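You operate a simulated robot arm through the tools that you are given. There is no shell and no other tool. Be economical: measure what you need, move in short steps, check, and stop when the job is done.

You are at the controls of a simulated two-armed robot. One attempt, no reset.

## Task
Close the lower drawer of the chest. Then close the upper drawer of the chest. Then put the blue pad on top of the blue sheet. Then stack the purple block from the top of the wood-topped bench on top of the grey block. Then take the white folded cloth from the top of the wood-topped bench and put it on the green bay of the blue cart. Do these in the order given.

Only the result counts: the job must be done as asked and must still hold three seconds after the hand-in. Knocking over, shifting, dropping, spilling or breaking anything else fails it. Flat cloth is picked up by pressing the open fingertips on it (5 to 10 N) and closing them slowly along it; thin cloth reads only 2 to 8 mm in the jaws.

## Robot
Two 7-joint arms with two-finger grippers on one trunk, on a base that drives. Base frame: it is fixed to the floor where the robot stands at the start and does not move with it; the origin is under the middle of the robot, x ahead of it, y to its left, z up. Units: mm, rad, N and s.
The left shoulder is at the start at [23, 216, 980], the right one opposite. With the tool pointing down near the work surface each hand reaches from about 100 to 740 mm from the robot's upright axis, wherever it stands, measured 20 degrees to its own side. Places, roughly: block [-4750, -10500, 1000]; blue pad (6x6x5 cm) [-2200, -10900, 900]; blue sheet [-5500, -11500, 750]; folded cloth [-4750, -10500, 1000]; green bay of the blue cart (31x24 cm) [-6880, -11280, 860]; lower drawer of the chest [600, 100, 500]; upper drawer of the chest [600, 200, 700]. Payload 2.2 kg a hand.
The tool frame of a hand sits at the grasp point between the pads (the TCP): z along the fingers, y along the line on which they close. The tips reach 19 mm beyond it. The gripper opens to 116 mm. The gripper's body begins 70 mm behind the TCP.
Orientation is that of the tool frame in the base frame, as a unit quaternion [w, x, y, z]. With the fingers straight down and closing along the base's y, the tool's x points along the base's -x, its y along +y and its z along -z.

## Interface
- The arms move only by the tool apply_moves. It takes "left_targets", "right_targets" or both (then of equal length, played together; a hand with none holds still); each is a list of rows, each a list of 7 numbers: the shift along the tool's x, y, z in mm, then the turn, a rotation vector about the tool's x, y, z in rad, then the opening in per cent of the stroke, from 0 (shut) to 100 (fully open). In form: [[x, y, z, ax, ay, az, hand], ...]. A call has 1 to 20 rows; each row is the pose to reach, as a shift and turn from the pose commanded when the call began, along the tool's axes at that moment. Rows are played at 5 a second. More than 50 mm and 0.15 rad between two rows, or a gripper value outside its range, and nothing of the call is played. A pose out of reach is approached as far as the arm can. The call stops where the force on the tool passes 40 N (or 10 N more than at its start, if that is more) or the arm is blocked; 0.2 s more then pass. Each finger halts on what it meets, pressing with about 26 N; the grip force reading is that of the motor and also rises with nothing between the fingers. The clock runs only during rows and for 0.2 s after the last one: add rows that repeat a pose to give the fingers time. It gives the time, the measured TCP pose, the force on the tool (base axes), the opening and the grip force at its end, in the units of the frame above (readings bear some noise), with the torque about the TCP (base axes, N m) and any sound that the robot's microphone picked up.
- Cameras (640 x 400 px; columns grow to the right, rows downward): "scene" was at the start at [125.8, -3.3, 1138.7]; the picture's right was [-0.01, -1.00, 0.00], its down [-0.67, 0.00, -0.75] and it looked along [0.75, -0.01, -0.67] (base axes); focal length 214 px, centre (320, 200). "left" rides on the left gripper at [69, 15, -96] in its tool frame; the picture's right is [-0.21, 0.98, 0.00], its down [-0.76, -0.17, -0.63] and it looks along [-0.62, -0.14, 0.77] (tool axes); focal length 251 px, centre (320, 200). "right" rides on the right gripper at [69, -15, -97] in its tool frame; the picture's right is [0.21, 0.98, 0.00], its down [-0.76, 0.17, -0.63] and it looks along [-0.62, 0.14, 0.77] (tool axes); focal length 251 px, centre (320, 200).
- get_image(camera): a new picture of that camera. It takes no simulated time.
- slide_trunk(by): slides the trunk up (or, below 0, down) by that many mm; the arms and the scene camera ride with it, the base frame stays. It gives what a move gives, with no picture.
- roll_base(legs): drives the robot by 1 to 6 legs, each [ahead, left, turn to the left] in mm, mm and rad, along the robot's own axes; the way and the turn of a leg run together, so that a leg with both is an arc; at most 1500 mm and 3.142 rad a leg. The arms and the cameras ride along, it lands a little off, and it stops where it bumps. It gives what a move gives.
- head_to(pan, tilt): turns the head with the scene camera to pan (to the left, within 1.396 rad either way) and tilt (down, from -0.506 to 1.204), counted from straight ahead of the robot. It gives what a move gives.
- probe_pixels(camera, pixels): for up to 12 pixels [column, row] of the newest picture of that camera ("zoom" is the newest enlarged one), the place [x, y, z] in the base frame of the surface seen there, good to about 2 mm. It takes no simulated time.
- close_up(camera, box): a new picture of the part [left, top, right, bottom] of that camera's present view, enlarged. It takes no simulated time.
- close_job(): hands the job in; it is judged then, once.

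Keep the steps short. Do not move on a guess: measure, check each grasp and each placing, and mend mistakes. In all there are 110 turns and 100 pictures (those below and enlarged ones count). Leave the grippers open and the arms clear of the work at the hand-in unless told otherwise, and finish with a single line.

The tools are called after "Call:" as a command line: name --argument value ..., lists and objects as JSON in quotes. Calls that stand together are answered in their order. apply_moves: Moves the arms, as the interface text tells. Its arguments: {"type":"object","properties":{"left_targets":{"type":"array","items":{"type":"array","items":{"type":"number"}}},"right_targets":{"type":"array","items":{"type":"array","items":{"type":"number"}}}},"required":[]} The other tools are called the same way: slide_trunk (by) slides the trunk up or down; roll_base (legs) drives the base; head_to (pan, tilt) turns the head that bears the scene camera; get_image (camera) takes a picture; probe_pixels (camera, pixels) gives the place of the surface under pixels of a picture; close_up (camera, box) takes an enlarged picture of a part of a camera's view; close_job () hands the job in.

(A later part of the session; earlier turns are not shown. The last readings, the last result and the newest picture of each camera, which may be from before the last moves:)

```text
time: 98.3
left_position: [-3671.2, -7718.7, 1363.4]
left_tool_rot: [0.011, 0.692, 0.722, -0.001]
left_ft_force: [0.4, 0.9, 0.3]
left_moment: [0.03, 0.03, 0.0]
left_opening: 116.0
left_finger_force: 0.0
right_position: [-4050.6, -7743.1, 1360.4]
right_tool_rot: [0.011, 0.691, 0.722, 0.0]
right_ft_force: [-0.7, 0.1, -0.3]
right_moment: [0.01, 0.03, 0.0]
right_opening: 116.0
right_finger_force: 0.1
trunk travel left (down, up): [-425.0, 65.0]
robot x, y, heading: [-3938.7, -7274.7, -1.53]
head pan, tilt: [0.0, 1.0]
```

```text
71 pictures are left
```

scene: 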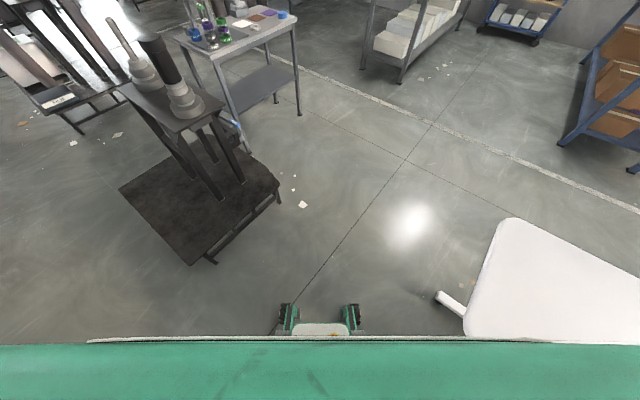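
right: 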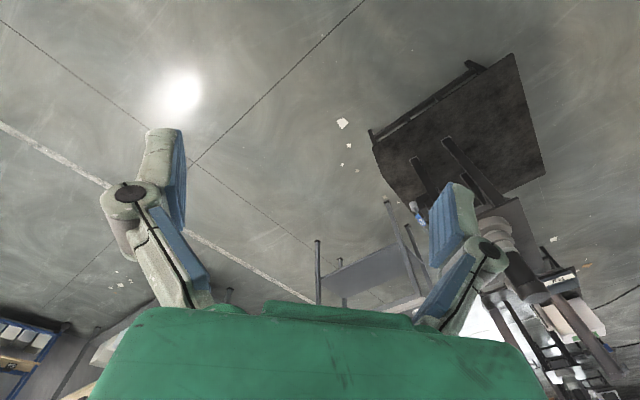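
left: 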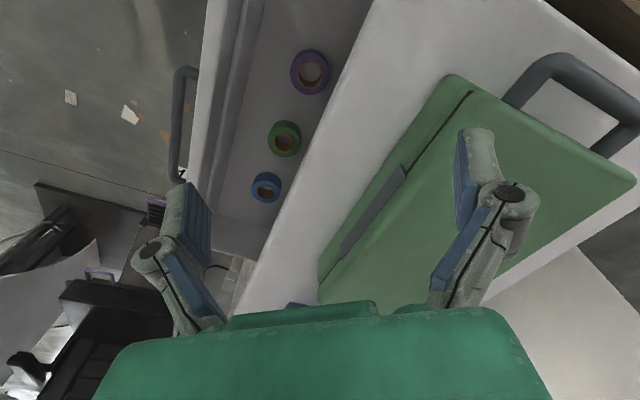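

The white table and its foot at (440,295) are on my right, and the black stand's corner at (280,185)/(200,262) on my left. Measuring both.

Call:
probe_pixels --camera "scene" --pixels '[[438, 293], [465, 318], [503, 220], [280, 180], [275, 200], [208, 262], [300, 113], [245, 150], [403, 80], [362, 68], [290, 310], [350, 310]]'

```text
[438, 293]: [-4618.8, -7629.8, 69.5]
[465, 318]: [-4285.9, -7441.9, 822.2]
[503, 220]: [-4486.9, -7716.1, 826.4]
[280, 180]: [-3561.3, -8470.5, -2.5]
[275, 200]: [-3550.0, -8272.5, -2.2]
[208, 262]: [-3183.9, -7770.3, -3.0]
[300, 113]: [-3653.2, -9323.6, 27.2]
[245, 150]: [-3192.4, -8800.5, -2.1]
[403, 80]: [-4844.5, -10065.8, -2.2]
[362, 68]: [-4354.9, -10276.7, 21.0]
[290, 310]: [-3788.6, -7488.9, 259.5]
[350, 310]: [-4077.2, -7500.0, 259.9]
```

The gap between table corner x≈-4286 and stand x≈-3560 fits at x≈-3940. Driving on slowly to about (-4080,-8800).

Call:
roll_base --legs '[[450, -18, 0], [1070, -185, 0]]'

Call:
head_to --pan 0.6 --tilt 0.6

Call:
get_image --camera "scene"

```text
time: 106.1
left_position: [-3831.7, -9242.5, 1365.6]
left_tool_rot: [0.017, 0.692, 0.722, 0.002]
left_ft_force: [0.2, -0.3, 0.0]
left_moment: [-0.01, 0.01, 0.0]
left_opening: 116.1
left_finger_force: 0.0
right_position: [-4209.4, -9266.0, 1358.9]
right_tool_rot: [0.016, 0.691, 0.723, 0.005]
right_ft_force: [0.1, -0.1, 0.0]
right_moment: [0.04, -0.02, 0.04]
right_opening: 116.2
right_finger_force: 0.1
trunk travel left (down, up): [-425.0, 65.0]
robot x, y, heading: [-4079.2, -8794.2, -1.528]
head pan, tilt: [0.0, 1.0]
```

```text
time: 107.1
left_position: [-3831.7, -9238.4, 1367.0]
left_tool_rot: [0.018, 0.692, 0.721, 0.002]
left_ft_force: [-0.8, -0.5, -0.2]
left_moment: [-0.01, -0.03, -0.02]
left_opening: 116.0
left_finger_force: 0.1
right_position: [-4212.4, -9262.2, 1360.0]
right_tool_rot: [0.016, 0.692, 0.722, 0.004]
right_ft_force: [0.0, 0.2, -0.8]
right_moment: [0.0, -0.02, 0.03]
right_opening: 116.3
right_finger_force: 0.1
trunk travel left (down, up): [-425.0, 65.0]
robot x, y, heading: [-4083.9, -8790.7, -1.529]
head pan, tilt: [0.6, 0.6]
```

```text
70 pictures are left
```

scene: 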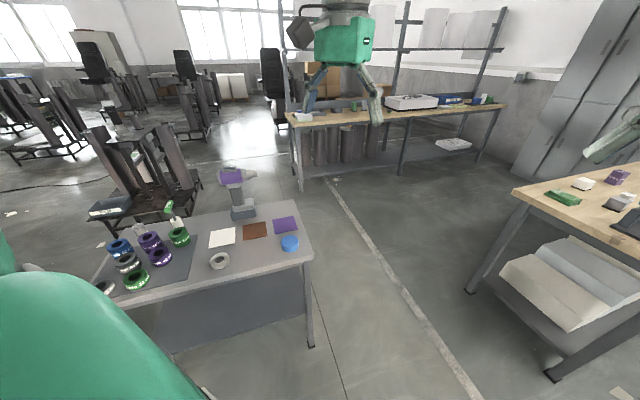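

Clear view of the pad bench. I'll measure its front edge and the path corners, and zoom on its objects.

Call:
probe_pixels --camera "scene" --pixels '[[290, 122], [505, 105], [400, 112], [302, 190], [312, 258], [312, 346], [470, 290], [515, 192], [620, 178], [585, 183], [562, 196], [615, 205]]'

Call:
close_up --camera "scene" --box '[280, 70, 520, 220]'

```text
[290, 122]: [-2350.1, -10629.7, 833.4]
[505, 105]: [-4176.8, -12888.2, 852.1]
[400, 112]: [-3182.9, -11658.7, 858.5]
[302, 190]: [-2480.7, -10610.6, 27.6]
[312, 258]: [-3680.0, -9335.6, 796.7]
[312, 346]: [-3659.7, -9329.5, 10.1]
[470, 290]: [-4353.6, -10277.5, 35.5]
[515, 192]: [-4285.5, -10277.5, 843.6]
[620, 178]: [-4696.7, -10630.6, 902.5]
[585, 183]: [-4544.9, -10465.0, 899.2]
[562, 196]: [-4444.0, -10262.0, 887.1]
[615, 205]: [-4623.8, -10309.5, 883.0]
```

```text
2.67 times, centred on (400, 145) of scene
```

zoom: 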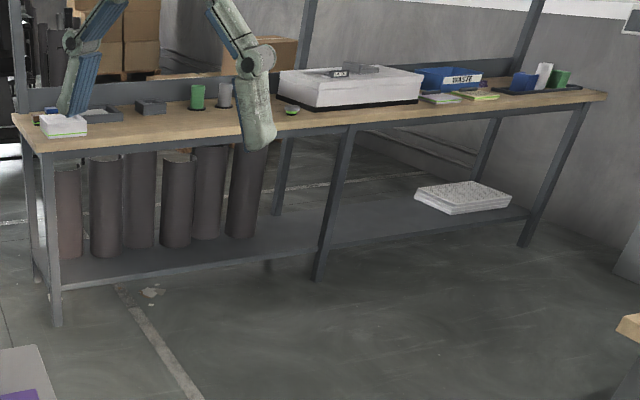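

The pad bench's front runs along (-0.597,-0.802). I'll go via (-3980,-9700) to (-3100,-10200) and turn to face it.

Call:
roll_base --legs '[[912, 66, 0], [536, 858, 0], [0, 0, 0.889]]'

Call:
head_to --pan 0 --tilt 0.65

Call:
get_image --camera "scene"

```text
time: 119.1
left_position: [-2590.3, -10291.9, 1366.3]
left_tool_rot: [0.016, 0.317, 0.948, 0.01]
left_ft_force: [0.5, -1.1, 0.1]
left_moment: [0.04, -0.02, 0.02]
left_opening: 115.8
left_finger_force: 0.1
right_position: [-2814.3, -10600.3, 1359.7]
right_tool_rot: [0.013, 0.316, 0.949, 0.011]
right_ft_force: [0.6, -0.6, 0.3]
right_moment: [0.06, -0.02, -0.02]
right_opening: 115.8
right_finger_force: 0.0
trunk travel left (down, up): [-425.0, 65.0]
robot x, y, heading: [-3093.6, -10203.6, -0.647]
head pan, tilt: [0.6, 0.6]
```

```text
time: 120.1
left_position: [-2615.2, -10316.8, 1373.3]
left_tool_rot: [0.021, 0.318, 0.947, 0.02]
left_ft_force: [-1.0, -1.2, -0.2]
left_moment: [0.08, -0.07, -0.02]
left_opening: 115.9
left_finger_force: 0.1
right_position: [-2836.6, -10624.8, 1358.2]
right_tool_rot: [0.018, 0.318, 0.948, 0.02]
right_ft_force: [-0.7, -1.0, 0.8]
right_moment: [0.06, -0.03, 0.0]
right_opening: 115.8
right_finger_force: 0.0
trunk travel left (down, up): [-425.0, 65.0]
robot x, y, heading: [-3095.7, -10208.4, -0.645]
head pan, tilt: [0.0, 0.649]
```

```text
68 pictures are left
```

scene: 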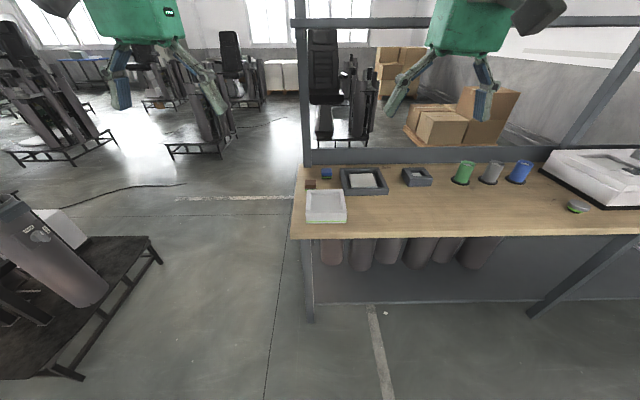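

The small blue item at (327,173) is the likely pad. I'll lower the trunk 250, which steadies the robot, and zoom in.

Call:
slide_trunk --by -250

Call:
close_up --camera "scene" --box '[280, 120, 440, 220]'

```text
time: 122.7
left_position: [-2609.9, -10310.3, 1121.8]
left_tool_rot: [0.02, 0.318, 0.948, 0.021]
left_ft_force: [-0.3, -1.4, -0.5]
left_moment: [0.09, -0.05, -0.01]
left_opening: 115.9
left_finger_force: 0.1
right_position: [-2831.5, -10619.7, 1109.2]
right_tool_rot: [0.016, 0.317, 0.948, 0.019]
right_ft_force: [-1.5, -0.4, 0.1]
right_moment: [0.06, -0.05, -0.03]
right_opening: 115.9
right_finger_force: 0.0
trunk travel left (down, up): [-175.0, 315.0]
robot x, y, heading: [-3095.7, -10207.0, -0.645]
head pan, tilt: [0.0, 0.649]
```

```text
4.00 times, centred on (360, 170) of scene
```

zoom: 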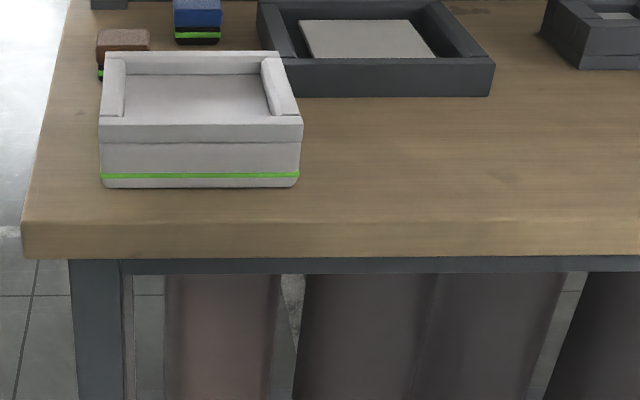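

The blue pad is at the top of that crop, so I'll zoom again higher.

Call:
close_up --camera "scene" --box '[285, 85, 381, 145]'

Call:
probe_pixels --camera "scene" --pixels '[[329, 122], [331, 128], [310, 129], [290, 180], [338, 165]]'

```text
6.67 times, centred on (333, 115) of scene
```

zoom: 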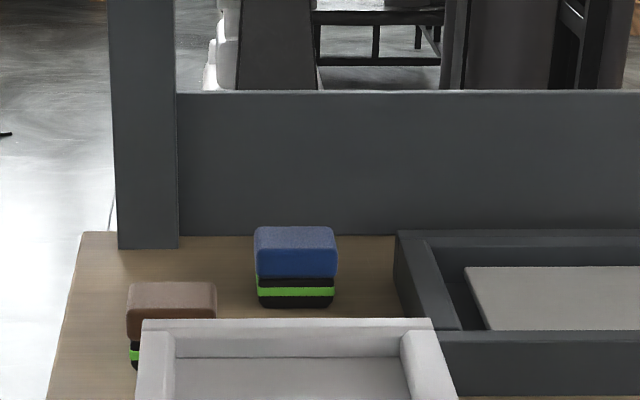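

```text
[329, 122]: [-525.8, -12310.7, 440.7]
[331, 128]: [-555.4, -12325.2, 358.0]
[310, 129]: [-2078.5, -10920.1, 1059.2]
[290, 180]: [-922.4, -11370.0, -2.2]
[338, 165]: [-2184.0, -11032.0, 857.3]
```

Measuring the pad and the neighbouring objects from this close-up.

Call:
probe_pixels --camera "zoom" --pixels '[[262, 235], [328, 233], [296, 245], [296, 268], [258, 300], [330, 300], [172, 290], [212, 310], [400, 250], [295, 170], [430, 335], [150, 200]]'

```text
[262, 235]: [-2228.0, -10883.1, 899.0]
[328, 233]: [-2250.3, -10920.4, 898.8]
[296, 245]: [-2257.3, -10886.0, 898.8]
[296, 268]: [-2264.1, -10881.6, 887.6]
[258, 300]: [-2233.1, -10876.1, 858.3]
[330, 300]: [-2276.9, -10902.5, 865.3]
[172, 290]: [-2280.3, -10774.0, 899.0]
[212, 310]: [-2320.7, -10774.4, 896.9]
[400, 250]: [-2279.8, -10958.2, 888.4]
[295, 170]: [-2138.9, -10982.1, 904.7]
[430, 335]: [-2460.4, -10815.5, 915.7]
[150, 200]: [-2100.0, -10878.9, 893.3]
```

The pad's centre is about (-2240,-10898), top z≈899, on the bench at z≈850. A grey tray lies 40 mm to its right, so I'll open only partly. Driving so the left hand can reach it, stopping a bit short first.

Call:
roll_base --legs '[[340, -240, 0]]'

Call:
head_to --pan 0.1 --tilt 0.95

Call:
get_image --camera "scene"

```text
time: 125.2
left_position: [-2489.3, -10715.1, 1123.8]
left_tool_rot: [0.022, 0.319, 0.947, 0.024]
left_ft_force: [-1.6, -1.8, -0.5]
left_moment: [0.15, -0.07, 0.01]
left_opening: 116.0
left_finger_force: 0.0
right_position: [-2711.2, -11023.2, 1107.4]
right_tool_rot: [0.018, 0.317, 0.948, 0.023]
right_ft_force: [-1.0, -2.4, -0.6]
right_moment: [0.13, -0.08, 0.06]
right_opening: 116.1
right_finger_force: 0.0
trunk travel left (down, up): [-175.0, 315.0]
robot x, y, heading: [-2970.6, -10605.7, -0.644]
head pan, tilt: [0.0, 0.649]
```

```text
time: 126.0
left_position: [-2493.6, -10718.2, 1124.6]
left_tool_rot: [0.024, 0.32, 0.947, 0.024]
left_ft_force: [-0.8, -0.7, 0.5]
left_moment: [0.07, -0.05, -0.01]
left_opening: 115.8
left_finger_force: 0.1
right_position: [-2715.7, -11028.1, 1107.6]
right_tool_rot: [0.02, 0.32, 0.947, 0.024]
right_ft_force: [-0.8, 0.7, -0.8]
right_moment: [0.03, -0.03, 0.01]
right_opening: 116.0
right_finger_force: 0.1
trunk travel left (down, up): [-175.0, 315.0]
robot x, y, heading: [-2969.5, -10608.8, -0.643]
head pan, tilt: [0.099, 0.949]
```

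```text
65 pictures are left
```

scene: 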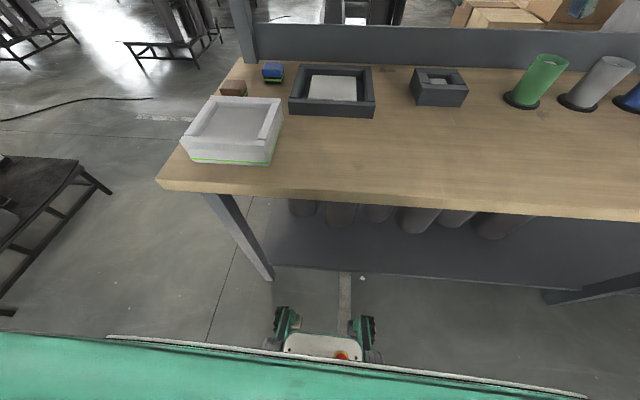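

There's room ahead. I'll move 70 mm closer and then check the hand's pose. Both tools show a lean of about 0.06 rad, which I'll correct in the grasp.

Call:
roll_base --legs '[[70, 0, 0]]'

Call:
get_image --camera "left"

```text
time: 127.0
left_position: [-2448.9, -10777.8, 1126.9]
left_tool_rot: [0.025, 0.322, 0.946, 0.032]
left_ft_force: [-0.7, -3.7, -0.3]
left_moment: [0.18, -0.06, -0.04]
left_opening: 116.1
left_finger_force: 0.0
right_position: [-2669.7, -11087.0, 1102.5]
right_tool_rot: [0.021, 0.32, 0.947, 0.032]
right_ft_force: [-0.4, -2.1, -0.8]
right_moment: [0.2, -0.08, -0.03]
right_opening: 116.1
right_finger_force: 0.1
trunk travel left (down, up): [-175.0, 315.0]
robot x, y, heading: [-2918.8, -10650.5, -0.642]
head pan, tilt: [0.099, 0.949]
```

```text
64 pictures are left
```

left: 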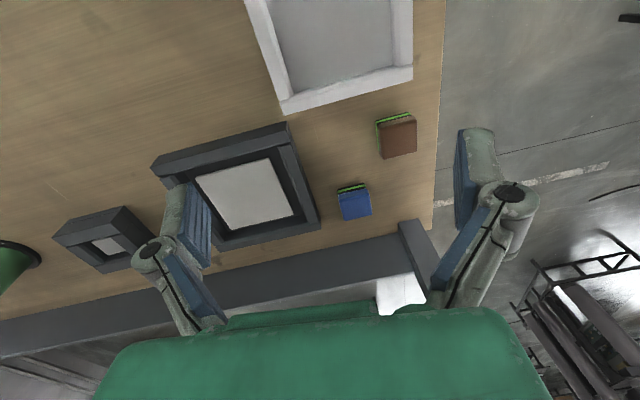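

The lean is growing (left hand z 1127, right 1102). I need to know why before working. I'll look down to the right beside the base.

Call:
head_to --pan -0.8 --tilt 1.2

Call:
get_image --camera "scene"

Call:
head_to --pan 0.8 --tilt 1.2

Call:
get_image --camera "scene"

```text
time: 128.2
left_position: [-2414.3, -10725.8, 1118.4]
left_tool_rot: [0.019, 0.319, 0.948, 0.007]
left_ft_force: [-0.3, 1.1, -0.2]
left_moment: [-0.1, 0.02, -0.01]
left_opening: 116.1
left_finger_force: 0.0
right_position: [-2635.7, -11034.5, 1114.5]
right_tool_rot: [0.015, 0.319, 0.948, 0.007]
right_ft_force: [1.4, 0.7, -0.2]
right_moment: [-0.14, 0.06, -0.01]
right_opening: 115.8
right_finger_force: 0.2
trunk travel left (down, up): [-175.0, 315.0]
robot x, y, heading: [-2911.7, -10645.2, -0.645]
head pan, tilt: [-0.799, 1.201]
```

```text
63 pictures are left
```

scene: 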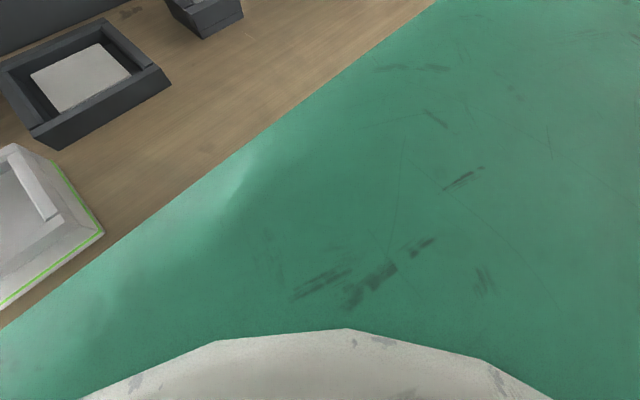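

```text
time: 129.9
left_position: [-2414.7, -10727.1, 1118.6]
left_tool_rot: [0.019, 0.32, 0.947, 0.006]
left_ft_force: [0.8, 1.1, -0.4]
left_moment: [-0.07, 0.07, -0.06]
left_opening: 116.2
left_finger_force: 0.1
right_position: [-2637.2, -11035.1, 1114.7]
right_tool_rot: [0.014, 0.319, 0.948, 0.007]
right_ft_force: [0.7, 0.6, 0.5]
right_moment: [-0.14, 0.08, -0.02]
right_opening: 116.0
right_finger_force: 0.1
trunk travel left (down, up): [-175.0, 315.0]
robot x, y, heading: [-2912.2, -10648.2, -0.637]
head pan, tilt: [0.799, 1.201]
```

```text
62 pictures are left
```

scene: 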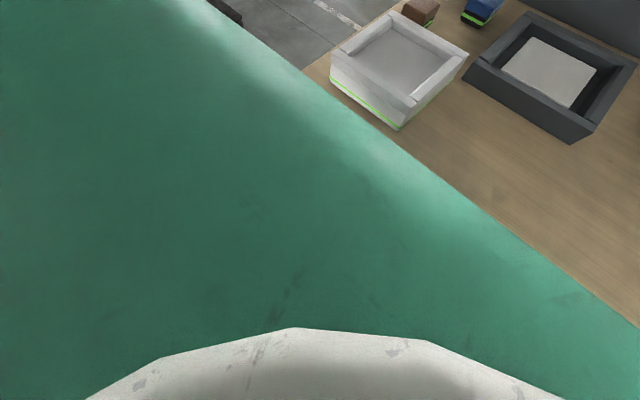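

The body sways slowly and settles (now 1118/1115), so I'll work closed-loop with measured poses. Moving the left hand above the pad at z≈985 with the jaw at 90 mm and the tilt corrected.

Call:
apply_moves --left_targets '[[-40, -6, 20, 0.004, 0.006, 0, 77], [-80, -11, 42, 0.008, 0.012, 0, 77], [-120, -17, 64, 0.012, 0.018, 0, 77], [-160, -22, 86, 0.016, 0.024, 0, 77], [-200, -28, 108, 0.02, 0.03, 0, 77], [-242, -33, 130, 0.023, 0.032, 0, 77], [-242, -33, 130, 0.023, 0.032, 0, 77], [-242, -33, 130, 0.023, 0.032, 0, 77]]'

Call:
get_image --camera "left"

```text
time: 131.7
left_position: [-2249.4, -10918.1, 997.2]
left_tool_rot: [0.002, 0.321, 0.947, 0.01]
left_ft_force: [0.5, -0.5, -0.4]
left_moment: [0.0, 0.01, -0.03]
left_opening: 89.4
left_finger_force: 0.1
right_position: [-2649.9, -11056.6, 1111.5]
right_tool_rot: [0.016, 0.321, 0.947, 0.015]
right_ft_force: [0.4, 0.6, -0.7]
right_moment: [-0.01, 0.02, 0.0]
right_opening: 116.1
right_finger_force: 0.0
trunk travel left (down, up): [-175.0, 315.0]
robot x, y, heading: [-2917.5, -10649.2, -0.642]
head pan, tilt: [0.799, 1.201]
```

```text
61 pictures are left
```

left: 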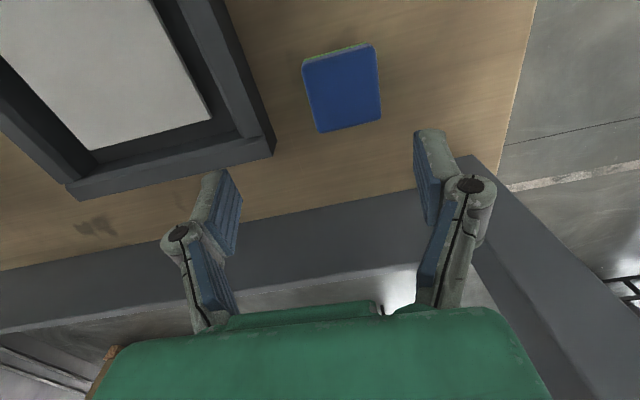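

The pad is well visible at (340,88). Measuring its top corners from this camera, plus the tray corner.

Call:
probe_pixels --camera "left" --pixels '[[307, 66], [370, 50], [319, 127], [378, 118], [342, 88], [270, 145]]'

```text
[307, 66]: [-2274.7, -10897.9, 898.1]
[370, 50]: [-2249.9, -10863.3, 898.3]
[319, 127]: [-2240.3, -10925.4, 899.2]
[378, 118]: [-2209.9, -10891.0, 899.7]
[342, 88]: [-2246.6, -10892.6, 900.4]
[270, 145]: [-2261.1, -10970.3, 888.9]
```

Pad centre is (-2244,-10894), aligned with the jaws. Shifting over it and lowering halfway, then I'll check.

Call:
apply_moves --left_targets '[[5, 11, 20, 0.01, 0, 0, 77], [10, 22, 40, 0.02, 0, 0, 77], [10, 22, 60, 0.02, 0, 0, 77], [10, 22, 60, 0.02, 0, 0, 77], [10, 22, 60, 0.02, 0, 0, 77]]'

Call:
get_image --camera "left"

```text
time: 132.9
left_position: [-2252.8, -10908.3, 940.2]
left_tool_rot: [0.001, 0.322, 0.947, 0.006]
left_ft_force: [-0.5, -0.5, -1.0]
left_moment: [0.04, -0.03, -0.01]
left_opening: 89.3
left_finger_force: 0.0
right_position: [-2660.8, -11070.9, 1108.5]
right_tool_rot: [0.019, 0.321, 0.946, 0.022]
right_ft_force: [-0.1, -0.5, -0.3]
right_moment: [0.06, -0.02, 0.01]
right_opening: 116.1
right_finger_force: 0.1
trunk travel left (down, up): [-175.0, 315.0]
robot x, y, heading: [-2921.0, -10655.8, -0.646]
head pan, tilt: [0.799, 1.201]
```

```text
60 pictures are left
```

left: 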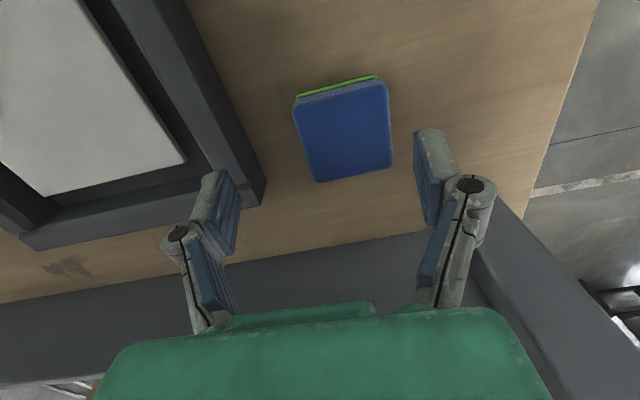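

The sway shifted the hand about 17 mm to the right. I'll correct y and hold briefly to see whether it settles.

Call:
apply_moves --left_targets '[[0, 17, 0, 0.01, 0, 0, 77], [0, 17, 0, 0.01, 0, 0, 77], [0, 17, 0, 0.01, 0, 0, 77], [0, 17, 0, 0.01, 0, 0, 77], [0, 17, 0, 0.01, 0, 0, 77], [0, 17, 0, 0.01, 0, 0, 77], [0, 17, 0, 0.01, 0, 0, 77], [0, 17, 0, 0.01, 0, 0, 77]]'

Call:
apply_moves --left_targets '[[0, 0, 0, 0, 0, 0, 77], [0, 0, 0, 0, 0, 0, 77], [0, 0, 0, 0, 0, 0, 77], [0, 0, 0, 0, 0, 0, 77], [0, 0, 0, 0, 0, 0, 77], [0, 0, 0, 0, 0, 0, 77], [0, 0, 0, 0, 0, 0, 77], [0, 0, 0, 0, 0, 0, 77]]'

```text
time: 134.7
left_position: [-2228.1, -10875.2, 937.3]
left_tool_rot: [-0.003, 0.32, 0.947, -0.007]
left_ft_force: [0.1, 1.5, -0.1]
left_moment: [-0.12, 0.07, -0.01]
left_opening: 89.2
left_finger_force: 0.0
right_position: [-2646.3, -11048.8, 1112.4]
right_tool_rot: [0.015, 0.319, 0.948, 0.012]
right_ft_force: [1.4, 0.7, 0.6]
right_moment: [-0.08, 0.03, -0.04]
right_opening: 115.9
right_finger_force: 0.0
trunk travel left (down, up): [-175.0, 315.0]
robot x, y, heading: [-2918.8, -10647.6, -0.644]
head pan, tilt: [0.799, 1.201]
```

```text
time: 136.5
left_position: [-2226.7, -10871.8, 937.5]
left_tool_rot: [-0.003, 0.322, 0.947, -0.008]
left_ft_force: [0.6, 0.2, -0.3]
left_moment: [-0.06, 0.02, -0.03]
left_opening: 89.7
left_finger_force: 0.0
right_position: [-2644.8, -11045.8, 1112.2]
right_tool_rot: [0.016, 0.32, 0.947, 0.01]
right_ft_force: [0.3, 0.6, -0.2]
right_moment: [-0.03, 0.04, 0.02]
right_opening: 116.0
right_finger_force: 0.1
trunk travel left (down, up): [-175.0, 315.0]
robot x, y, heading: [-2917.0, -10650.8, -0.644]
head pan, tilt: [0.799, 1.201]
```

At rest it settles, so I just need waiting rows. Shifting y by -28 and holding.

Call:
apply_moves --left_targets '[[0, -7, 0, -0.004, 0, 0, 77], [0, -14, 0, -0.008, 0, 0, 77], [0, -21, 0, -0.012, 0, 0, 77], [0, -28, 0, -0.016, 0, 0, 77], [0, -28, 0, -0.016, 0, 0, 77], [0, -28, 0, -0.016, 0, 0, 77], [0, -28, 0, -0.016, 0, 0, 77], [0, -28, 0, -0.016, 0, 0, 77], [0, -28, 0, -0.016, 0, 0, 77], [0, -28, 0, -0.016, 0, 0, 77]]'

Call:
get_image --camera "left"

```text
time: 138.7
left_position: [-2255.8, -10909.8, 941.6]
left_tool_rot: [0.002, 0.321, 0.947, 0.007]
left_ft_force: [0.1, -0.2, 0.3]
left_moment: [0.03, 0.0, 0.01]
left_opening: 89.3
left_finger_force: 0.1
right_position: [-2657.4, -11063.0, 1109.5]
right_tool_rot: [0.018, 0.32, 0.947, 0.019]
right_ft_force: [-0.3, 0.0, 0.2]
right_moment: [-0.01, 0.02, -0.01]
right_opening: 116.3
right_finger_force: 0.1
trunk travel left (down, up): [-175.0, 315.0]
robot x, y, heading: [-2917.7, -10653.3, -0.643]
head pan, tilt: [0.799, 1.201]
```

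```text
59 pictures are left
```

left: 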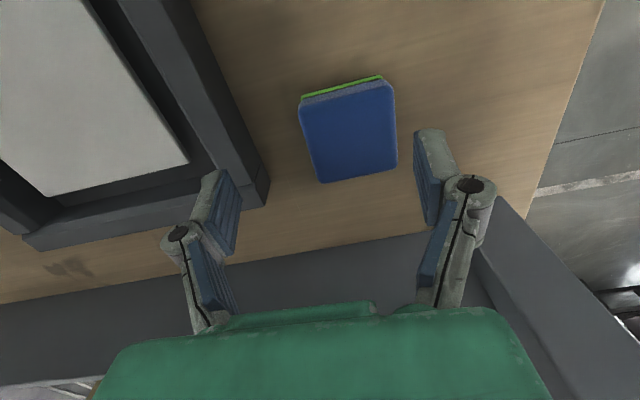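

The lean responds to arm motion, giving a gain of about 1.65. I still need about 20 mm, so I'll command +12.

Call:
apply_moves --left_targets '[[0, 4, 0, 0.004, 0, 0, 77], [0, 8, 0, 0.008, 0, 0, 77], [0, 12, 0, 0.01, 0, 0, 77], [0, 12, 0, 0.01, 0, 0, 77], [0, 12, 0, 0.01, 0, 0, 77], [0, 12, 0, 0.01, 0, 0, 77], [0, 12, 0, 0.01, 0, 0, 77], [0, 12, 0, 0.01, 0, 0, 77], [0, 12, 0, 0.01, 0, 0, 77], [0, 12, 0, 0.01, 0, 0, 77]]'

Call:
get_image --camera "left"

```text
time: 140.9
left_position: [-2247.6, -10898.8, 939.7]
left_tool_rot: [0.001, 0.321, 0.947, 0.001]
left_ft_force: [-0.2, -0.5, 0.6]
left_moment: [0.0, -0.03, -0.02]
left_opening: 89.3
left_finger_force: 0.1
right_position: [-2656.3, -11061.5, 1109.9]
right_tool_rot: [0.018, 0.32, 0.947, 0.018]
right_ft_force: [0.1, 0.0, -0.6]
right_moment: [-0.01, -0.02, -0.02]
right_opening: 116.2
right_finger_force: 0.0
trunk travel left (down, up): [-175.0, 315.0]
robot x, y, heading: [-2920.6, -10651.5, -0.646]
head pan, tilt: [0.799, 1.201]
```

```text
58 pictures are left
```

left: 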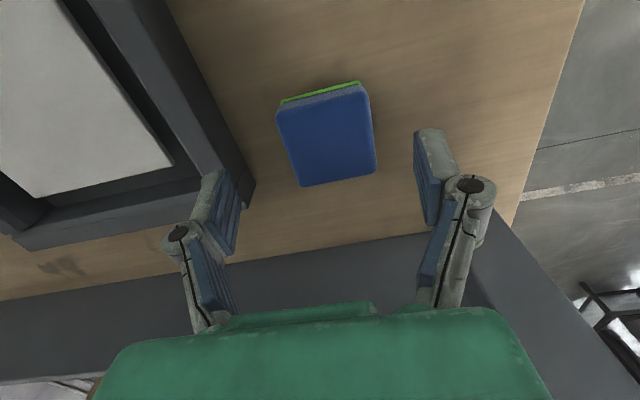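

Within 6 mm now. Descending to TCP z≈876 with +5 in y, then holding.

Call:
apply_moves --left_targets '[[0, 2, 16, 0, 0, 0, 77], [0, 4, 32, 0, 0, 0, 77], [0, 5, 48, 0, 0, 0, 77], [0, 5, 63, 0, 0, 0, 77], [0, 5, 63, 0, 0, 0, 77], [0, 5, 63, 0, 0, 0, 77], [0, 5, 63, 0, 0, 0, 77], [0, 5, 63, 0, 0, 0, 77]]'

Call:
get_image --camera "left"

```text
time: 142.7
left_position: [-2242.6, -10892.9, 875.8]
left_tool_rot: [0.0, 0.32, 0.947, 0.0]
left_ft_force: [0.5, 0.3, 0.3]
left_moment: [-0.02, -0.02, 0.01]
left_opening: 89.3
left_finger_force: 0.0
right_position: [-2655.9, -11060.2, 1110.9]
right_tool_rot: [0.019, 0.32, 0.947, 0.018]
right_ft_force: [1.2, -0.1, 0.9]
right_moment: [0.04, 0.01, 0.01]
right_opening: 115.8
right_finger_force: 0.0
trunk travel left (down, up): [-175.0, 315.0]
robot x, y, heading: [-2916.3, -10649.1, -0.646]
head pan, tilt: [0.799, 1.201]
```

```text
57 pictures are left
```

left: 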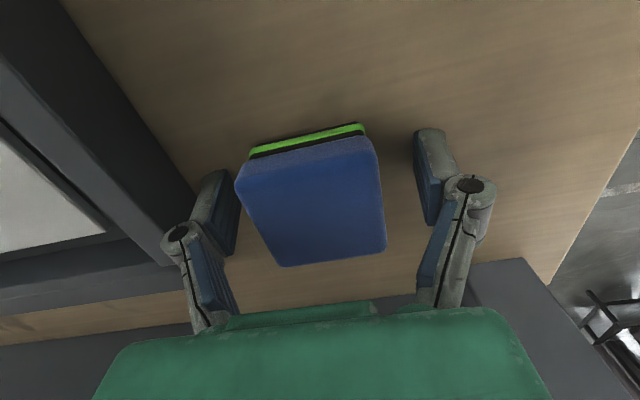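

The pad is centred between the fingers. Closing now.

Call:
apply_moves --left_targets '[[0, 0, 0, 0, 0, 0, 60], [0, 0, 0, 0, 0, 0, 52], [0, 0, 0, 0, 0, 0, 46], [0, 0, 0, 0, 0, 0, 40], [0, 0, 0, 0, 0, 0, 40]]'

```text
time: 143.9
left_position: [-2243.5, -10895.1, 880.4]
left_tool_rot: [0.002, 0.32, 0.947, 0.0]
left_ft_force: [2.9, -7.7, 25.2]
left_moment: [-0.26, 0.2, 0.14]
left_opening: 49.2
left_finger_force: 25.7
right_position: [-2656.0, -11062.1, 1111.4]
right_tool_rot: [0.019, 0.32, 0.947, 0.018]
right_ft_force: [-0.6, -0.1, -0.2]
right_moment: [-0.03, 0.0, -0.01]
right_opening: 116.1
right_finger_force: 0.0
trunk travel left (down, up): [-175.0, 315.0]
robot x, y, heading: [-2915.4, -10653.1, -0.639]
head pan, tilt: [0.799, 1.201]
```

Gripped at 49 mm with 26 N. Lifting 120 mm straight up.

Call:
apply_moves --left_targets '[[0, 0, -20, 0, 0, 0, 38], [0, 0, -45, 0, 0, 0, 38], [0, 0, -80, 0, 0, 0, 38], [0, 0, -120, 0, 0, 0, 38], [0, 0, -120, 0, 0, 0, 38], [0, 0, -120, 0, 0, 0, 38]]'

Call:
get_image --camera "left"

```text
time: 145.3
left_position: [-2244.1, -10893.3, 996.8]
left_tool_rot: [0.0, 0.321, 0.947, 0.001]
left_ft_force: [0.0, -0.9, -0.5]
left_moment: [-0.01, -0.01, 0.01]
left_opening: 50.0
left_finger_force: 26.1
right_position: [-2655.3, -11059.2, 1110.3]
right_tool_rot: [0.018, 0.32, 0.947, 0.017]
right_ft_force: [-0.4, -0.7, 0.0]
right_moment: [0.01, 0.03, 0.0]
right_opening: 116.1
right_finger_force: 0.0
trunk travel left (down, up): [-175.0, 315.0]
robot x, y, heading: [-2920.5, -10650.7, -0.642]
head pan, tilt: [0.799, 1.201]
```

```text
56 pictures are left
```

left: 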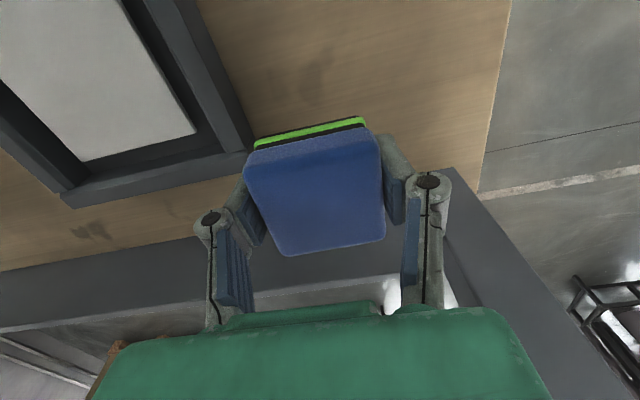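

The pad is held. I'll draw the hand back and up, then back the base away and look toward the sheet.

Call:
apply_moves --left_targets '[[40, 5, -30, 0, 0, 0, 38], [80, 10, -60, 0, 0, 0, 38], [120, 15, -90, 0, 0, 0, 38], [160, 20, -110, 0, 0, 0, 38], [200, 25, -120, 0, 0, 0, 38], [240, 30, -120, 0, 0, 0, 38]]'

Call:
roll_base --legs '[[-500, 0, 0]]'

Call:
head_to --pan -1.2 --tilt 0.4

Call:
get_image --camera "scene"

```text
refused: row 1 steps farther than a row can; nothing moved
```

```text
time: 148.2
left_position: [-2642.8, -10593.0, 997.2]
left_tool_rot: [0.0, 0.321, 0.947, 0.0]
left_ft_force: [0.2, 0.1, -0.4]
left_moment: [0.0, -0.03, -0.02]
left_opening: 50.1
left_finger_force: 26.3
right_position: [-3053.7, -10759.9, 1110.9]
right_tool_rot: [0.017, 0.321, 0.947, 0.017]
right_ft_force: [-0.1, 0.8, -0.1]
right_moment: [-0.02, -0.03, 0.05]
right_opening: 116.0
right_finger_force: 0.0
trunk travel left (down, up): [-175.0, 315.0]
robot x, y, heading: [-3314.9, -10351.8, -0.639]
head pan, tilt: [0.799, 1.201]
```

```text
time: 150.2
left_position: [-2645.4, -10592.0, 1000.6]
left_tool_rot: [0.002, 0.32, 0.947, 0.0]
left_ft_force: [-0.3, -0.5, 0.0]
left_moment: [0.02, -0.02, 0.0]
left_opening: 49.8
left_finger_force: 26.6
right_position: [-3057.2, -10759.5, 1113.0]
right_tool_rot: [0.02, 0.32, 0.947, 0.017]
right_ft_force: [0.6, -1.1, -1.4]
right_moment: [0.0, 0.02, 0.0]
right_opening: 116.2
right_finger_force: 0.1
trunk travel left (down, up): [-175.0, 315.0]
robot x, y, heading: [-3315.8, -10349.5, -0.645]
head pan, tilt: [-1.201, 0.4]
```

```text
55 pictures are left
```

scene: 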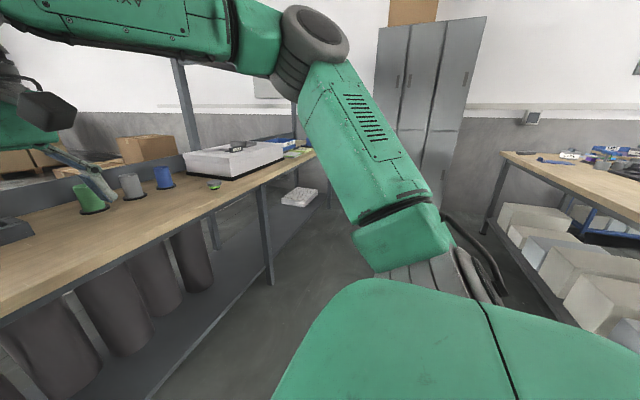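

One row was over the limit, but the base backed off cleanly anyway. Retracting the left hand in smaller steps now, then driving round bench 2's near end.

Call:
apply_moves --left_targets '[[30, 4, -20, 0, 0, 0, 38], [60, 8, -40, 0, 0, 0, 38], [90, 12, -60, 0, 0, 0, 38], [120, 16, -80, 0, 0, 0, 38], [150, 20, -95, 0, 0, 0, 38], [180, 25, -110, 0, 0, 0, 38], [210, 30, -110, 0, 0, 0, 38], [240, 35, -110, 0, 0, 0, 38]]'

Call:
roll_base --legs '[[-50, -30, -0.9], [-650, -650, 0]]'

Call:
head_to --pan -0.7 --tilt 0.5

Call:
get_image --camera "scene"

```text
time: 152.0
left_position: [-2816.0, -10416.1, 1108.5]
left_tool_rot: [0.001, 0.321, 0.947, -0.001]
left_ft_force: [0.4, 0.3, -0.6]
left_moment: [-0.02, -0.05, -0.01]
left_opening: 49.9
left_finger_force: 26.1
right_position: [-3057.4, -10756.5, 1114.6]
right_tool_rot: [0.02, 0.319, 0.947, 0.017]
right_ft_force: [0.2, 0.1, -0.2]
right_moment: [-0.03, 0.0, 0.02]
right_opening: 116.0
right_finger_force: 0.0
trunk travel left (down, up): [-175.0, 315.0]
robot x, y, heading: [-3315.4, -10352.6, -0.645]
head pan, tilt: [-1.201, 0.4]
```

```text
time: 159.1
left_position: [-3772.1, -10131.0, 1109.4]
left_tool_rot: [0.001, 0.698, 0.716, -0.002]
left_ft_force: [0.5, -0.3, -1.2]
left_moment: [-0.02, 0.0, 0.02]
left_opening: 50.2
left_finger_force: 25.9
right_position: [-4188.6, -10155.2, 1113.0]
right_tool_rot: [0.025, 0.698, 0.716, 0.006]
right_ft_force: [-0.1, 0.2, -0.2]
right_moment: [-0.01, -0.01, 0.01]
right_opening: 115.8
right_finger_force: 0.1
trunk travel left (down, up): [-175.0, 315.0]
robot x, y, heading: [-4040.6, -9694.6, -1.539]
head pan, tilt: [-1.201, 0.4]
```

```text
time: 160.0
left_position: [-3776.4, -10127.8, 1110.5]
left_tool_rot: [0.003, 0.698, 0.716, -0.001]
left_ft_force: [-0.9, -0.1, -0.8]
left_moment: [-0.03, -0.05, 0.02]
left_opening: 50.1
left_finger_force: 26.0
right_position: [-4193.5, -10153.0, 1113.8]
right_tool_rot: [0.026, 0.698, 0.716, 0.007]
right_ft_force: [0.4, 0.4, -0.3]
right_moment: [0.02, -0.02, -0.04]
right_opening: 116.0
right_finger_force: 0.1
trunk travel left (down, up): [-175.0, 315.0]
robot x, y, heading: [-4039.5, -9695.5, -1.533]
head pan, tilt: [-0.7, 0.499]
```

```text
54 pictures are left
```

scene: 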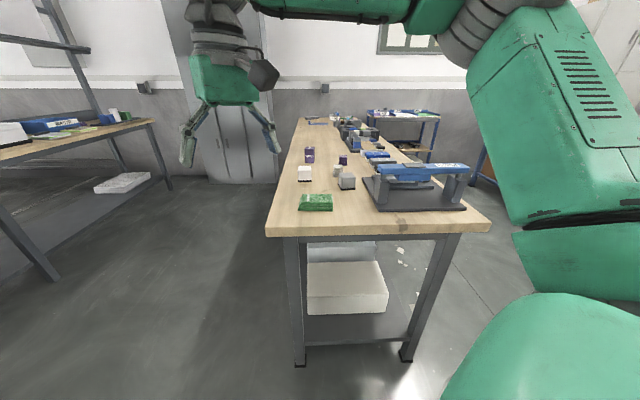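

Bench 2's top is in full view. I'll zoom in on its objects.

Call:
close_up --camera "scene" --box '[270, 135, 398, 215]'

Call:
close_up --camera "scene" --box '[290, 95, 450, 195]'

```text
5.00 times, centred on (334, 175) of scene
```

zoom: 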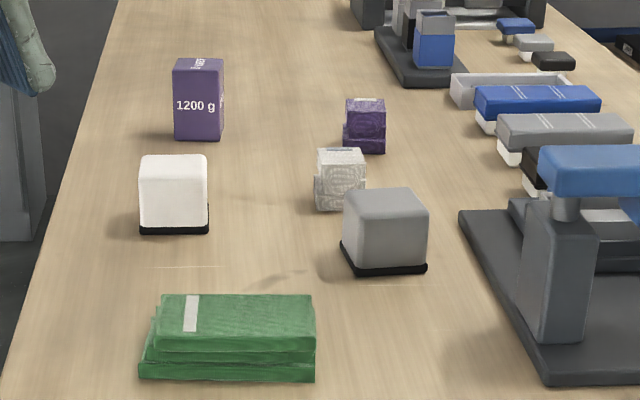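

```text
4.00 times, centred on (370, 145) of scene
```

zoom: 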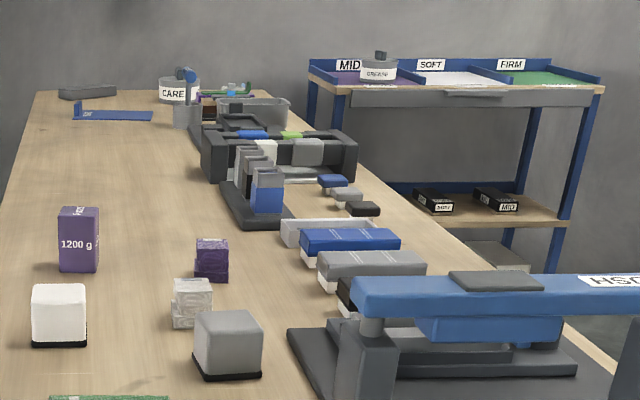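

Objects: a purple "1200 g" block, a white cube, a grey block on a dark base, a white gauze-like folded cloth, a purple cloth, and a green stack. Measuring these and the blue flat item at the far end.

Call:
probe_pixels --camera "zoom" --pixels '[[78, 212], [78, 262], [212, 245], [192, 285], [228, 325], [60, 300], [125, 115], [545, 78], [40, 92], [510, 205], [255, 103], [180, 85]]'

```text
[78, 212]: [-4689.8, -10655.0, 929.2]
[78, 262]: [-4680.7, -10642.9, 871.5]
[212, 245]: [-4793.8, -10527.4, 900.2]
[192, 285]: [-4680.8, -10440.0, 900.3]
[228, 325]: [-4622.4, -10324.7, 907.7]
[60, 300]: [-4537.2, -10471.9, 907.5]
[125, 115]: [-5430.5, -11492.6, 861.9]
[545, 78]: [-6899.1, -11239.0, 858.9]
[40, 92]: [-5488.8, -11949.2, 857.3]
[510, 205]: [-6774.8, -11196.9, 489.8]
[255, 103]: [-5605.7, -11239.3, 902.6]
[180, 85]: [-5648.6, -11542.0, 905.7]
```

The blue flat item at (-5430,-11493,862) matches the sheet's rough place. Zooming in tightly to confirm.

Call:
close_up --camera "scene" --box '[294, 108, 342, 138]'

```text
13.33 times, centred on (318, 123) of scene
```

zoom: 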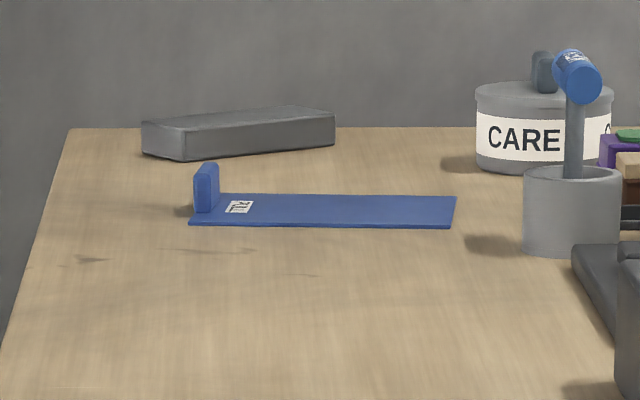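

The rough position (-4750,-10500) could fit either the 1200 g block or the small purple cube, so I'll zoom in closely on both.

Call:
close_up --camera "scene" --box '[325, 145, 365, 170]'

Call:
close_up --camera "scene" --box '[290, 140, 330, 165]'

Call:
close_up --camera "scene" --box '[323, 160, 371, 190]'

```text
16.00 times, centred on (345, 158) of scene
```

zoom: 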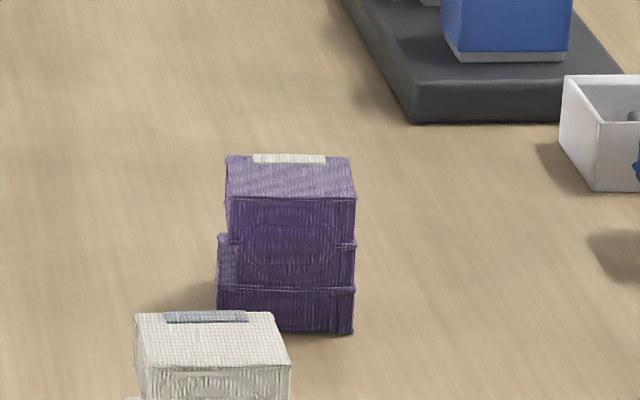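

```text
16.00 times, centred on (310, 152) of scene
```

zoom: 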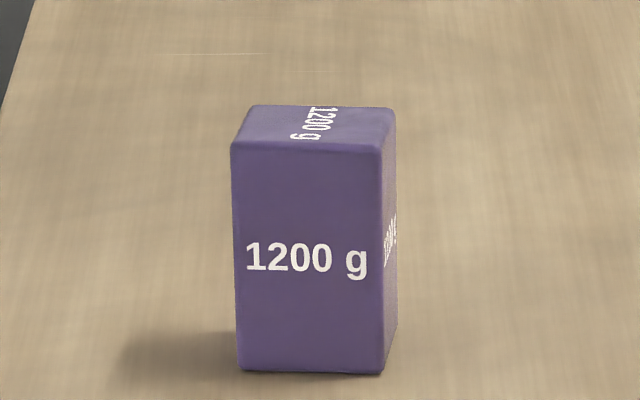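

```text
13.33 times, centred on (347, 175) of scene
```

zoom: 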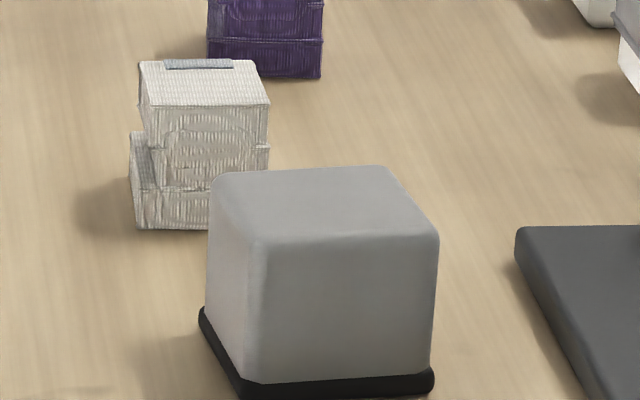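

The small purple cube is a folded cloth, so the purple block is the "1200 g" one. I'll measure bench 2's corners for the approach to the sheet.

Call:
get_image --camera "scene"

Call:
probe_pixels --camera "scene" --pixels '[[270, 228], [486, 226], [304, 119], [284, 180], [297, 142], [470, 203], [299, 365], [407, 362], [310, 125], [322, 124], [400, 160], [380, 112]]'

```text
47 pictures are left
```

scene: 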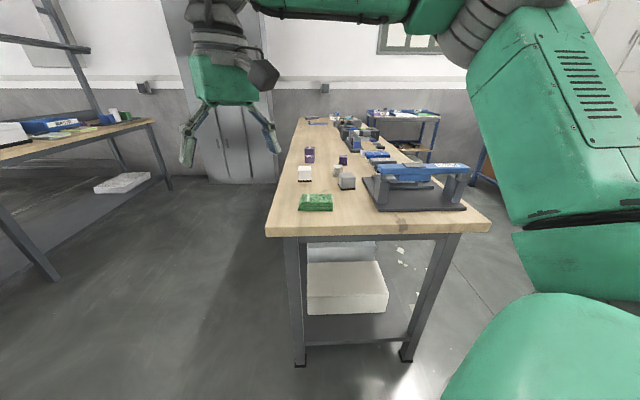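

```text
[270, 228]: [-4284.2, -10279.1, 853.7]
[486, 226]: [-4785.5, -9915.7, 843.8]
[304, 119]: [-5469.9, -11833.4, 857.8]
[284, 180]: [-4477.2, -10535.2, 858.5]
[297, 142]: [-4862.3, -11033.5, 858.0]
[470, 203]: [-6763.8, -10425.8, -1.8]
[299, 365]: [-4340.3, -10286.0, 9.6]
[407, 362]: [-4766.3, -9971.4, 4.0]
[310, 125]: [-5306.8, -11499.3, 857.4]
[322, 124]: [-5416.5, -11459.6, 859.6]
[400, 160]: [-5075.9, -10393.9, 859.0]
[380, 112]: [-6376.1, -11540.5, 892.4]
```

All targets lie within 250 mm of bench 2's left (east) edge, and the aisle there is 1.6 m wide. I'll drive down the aisle to beside the sheet and turn to face the bench (heading 2.50).

Call:
roll_base --legs '[[818, 359, 0], [633, -536, 0], [633, -536, 0], [0, 0, -2.25]]'

Call:
head_to --pan 0.2 --tilt 0.75

Call:
get_image --camera "scene"

```text
time: 178.1
left_position: [-5177.2, -11728.6, 1110.6]
left_tool_rot: [0.0, 0.946, -0.325, -0.003]
left_ft_force: [0.4, 0.5, -0.4]
left_moment: [-0.01, 0.0, 0.0]
left_opening: 49.7
left_finger_force: 25.9
right_position: [-4931.9, -11390.0, 1113.1]
right_tool_rot: [0.017, 0.946, -0.324, -0.021]
right_ft_force: [0.1, 0.2, -0.8]
right_moment: [-0.01, 0.03, 0.01]
right_opening: 116.1
right_finger_force: 0.0
trunk travel left (down, up): [-175.0, 315.0]
robot x, y, heading: [-4680.9, -11800.3, 2.494]
head pan, tilt: [-0.7, 0.499]
```

```text
time: 179.3
left_position: [-5174.8, -11730.6, 1111.6]
left_tool_rot: [0.0, 0.946, -0.325, -0.004]
left_ft_force: [-0.6, -0.7, 0.5]
left_moment: [-0.01, 0.0, 0.01]
left_opening: 50.0
left_finger_force: 26.0
right_position: [-4930.9, -11391.5, 1114.2]
right_tool_rot: [0.016, 0.946, -0.323, -0.022]
right_ft_force: [0.3, 0.3, -0.2]
right_moment: [0.0, -0.02, 0.04]
right_opening: 116.0
right_finger_force: 0.0
trunk travel left (down, up): [-175.0, 315.0]
robot x, y, heading: [-4681.4, -11796.1, 2.492]
head pan, tilt: [0.201, 0.75]
```

```text
46 pictures are left
```

scene: 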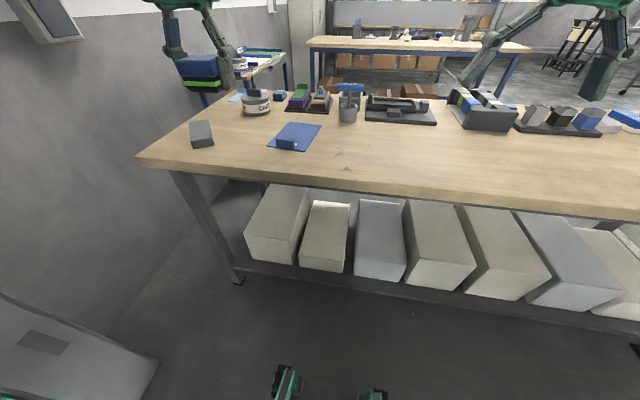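

The blue sheet with its stop is at (295,137), and there is also something light blue at (238,98). Zooming to tell them apart.

Call:
close_up --camera "scene" --box '[190, 80, 350, 180]'

Call:
probe_pixels --camera "scene" --pixels '[[284, 122], [320, 125], [268, 148], [303, 150], [295, 131], [286, 142], [238, 98], [150, 163], [270, 170], [280, 95]]'

```text
4.00 times, centred on (270, 130) of scene
```

zoom: 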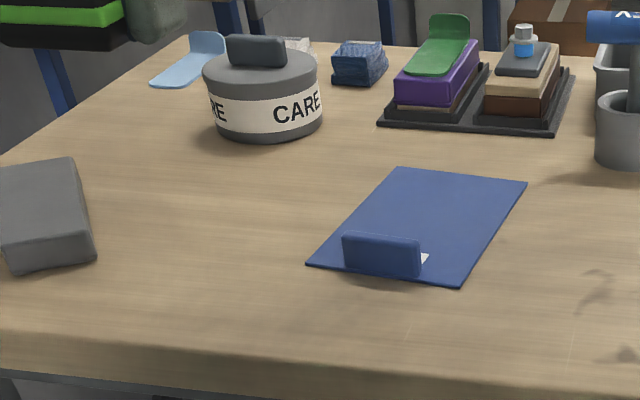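

```text
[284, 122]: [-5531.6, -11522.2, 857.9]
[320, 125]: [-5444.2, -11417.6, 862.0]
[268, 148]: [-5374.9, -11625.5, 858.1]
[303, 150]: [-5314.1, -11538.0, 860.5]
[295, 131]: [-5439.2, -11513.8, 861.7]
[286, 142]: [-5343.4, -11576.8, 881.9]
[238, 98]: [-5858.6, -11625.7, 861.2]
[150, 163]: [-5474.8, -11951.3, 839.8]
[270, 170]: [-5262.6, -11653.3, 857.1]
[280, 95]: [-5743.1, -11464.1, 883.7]
```

The blue sheet is centred at about (-5416,-11526), top z≈862, aligned with me. Driving 220 mm closer.

Call:
roll_base --legs '[[220, 0, 0]]'

Call:
apply_moves --left_targets '[[0, 0, 0, 0, 0, 0, 38], [0, 0, 0, 0, 0, 0, 38], [0, 0, 0, 0, 0, 0, 38], [0, 0, 0, 0, 0, 0, 38]]'

```text
time: 181.0
left_position: [-5351.8, -11595.3, 1110.4]
left_tool_rot: [0.0, 0.946, -0.324, -0.004]
left_ft_force: [0.6, -0.5, -0.9]
left_moment: [-0.01, -0.01, -0.02]
left_opening: 49.8
left_finger_force: 26.2
right_position: [-5105.6, -11257.5, 1113.5]
right_tool_rot: [0.017, 0.946, -0.324, -0.022]
right_ft_force: [0.4, 1.2, -0.1]
right_moment: [-0.03, -0.04, 0.04]
right_opening: 116.2
right_finger_force: 0.0
trunk travel left (down, up): [-175.0, 315.0]
robot x, y, heading: [-4853.3, -11663.6, 2.482]
head pan, tilt: [0.201, 0.75]
```

```text
time: 182.0
left_position: [-5349.3, -11595.8, 1111.9]
left_tool_rot: [-0.001, 0.946, -0.325, -0.004]
left_ft_force: [-0.1, -0.5, -0.3]
left_moment: [0.0, 0.02, -0.01]
left_opening: 49.5
left_finger_force: 26.1
right_position: [-5103.9, -11259.2, 1116.0]
right_tool_rot: [0.016, 0.946, -0.324, -0.024]
right_ft_force: [0.4, 0.2, 0.8]
right_moment: [0.0, 0.0, -0.01]
right_opening: 116.0
right_finger_force: 0.0
trunk travel left (down, up): [-175.0, 315.0]
robot x, y, heading: [-4855.9, -11660.4, 2.493]
head pan, tilt: [0.201, 0.75]
```

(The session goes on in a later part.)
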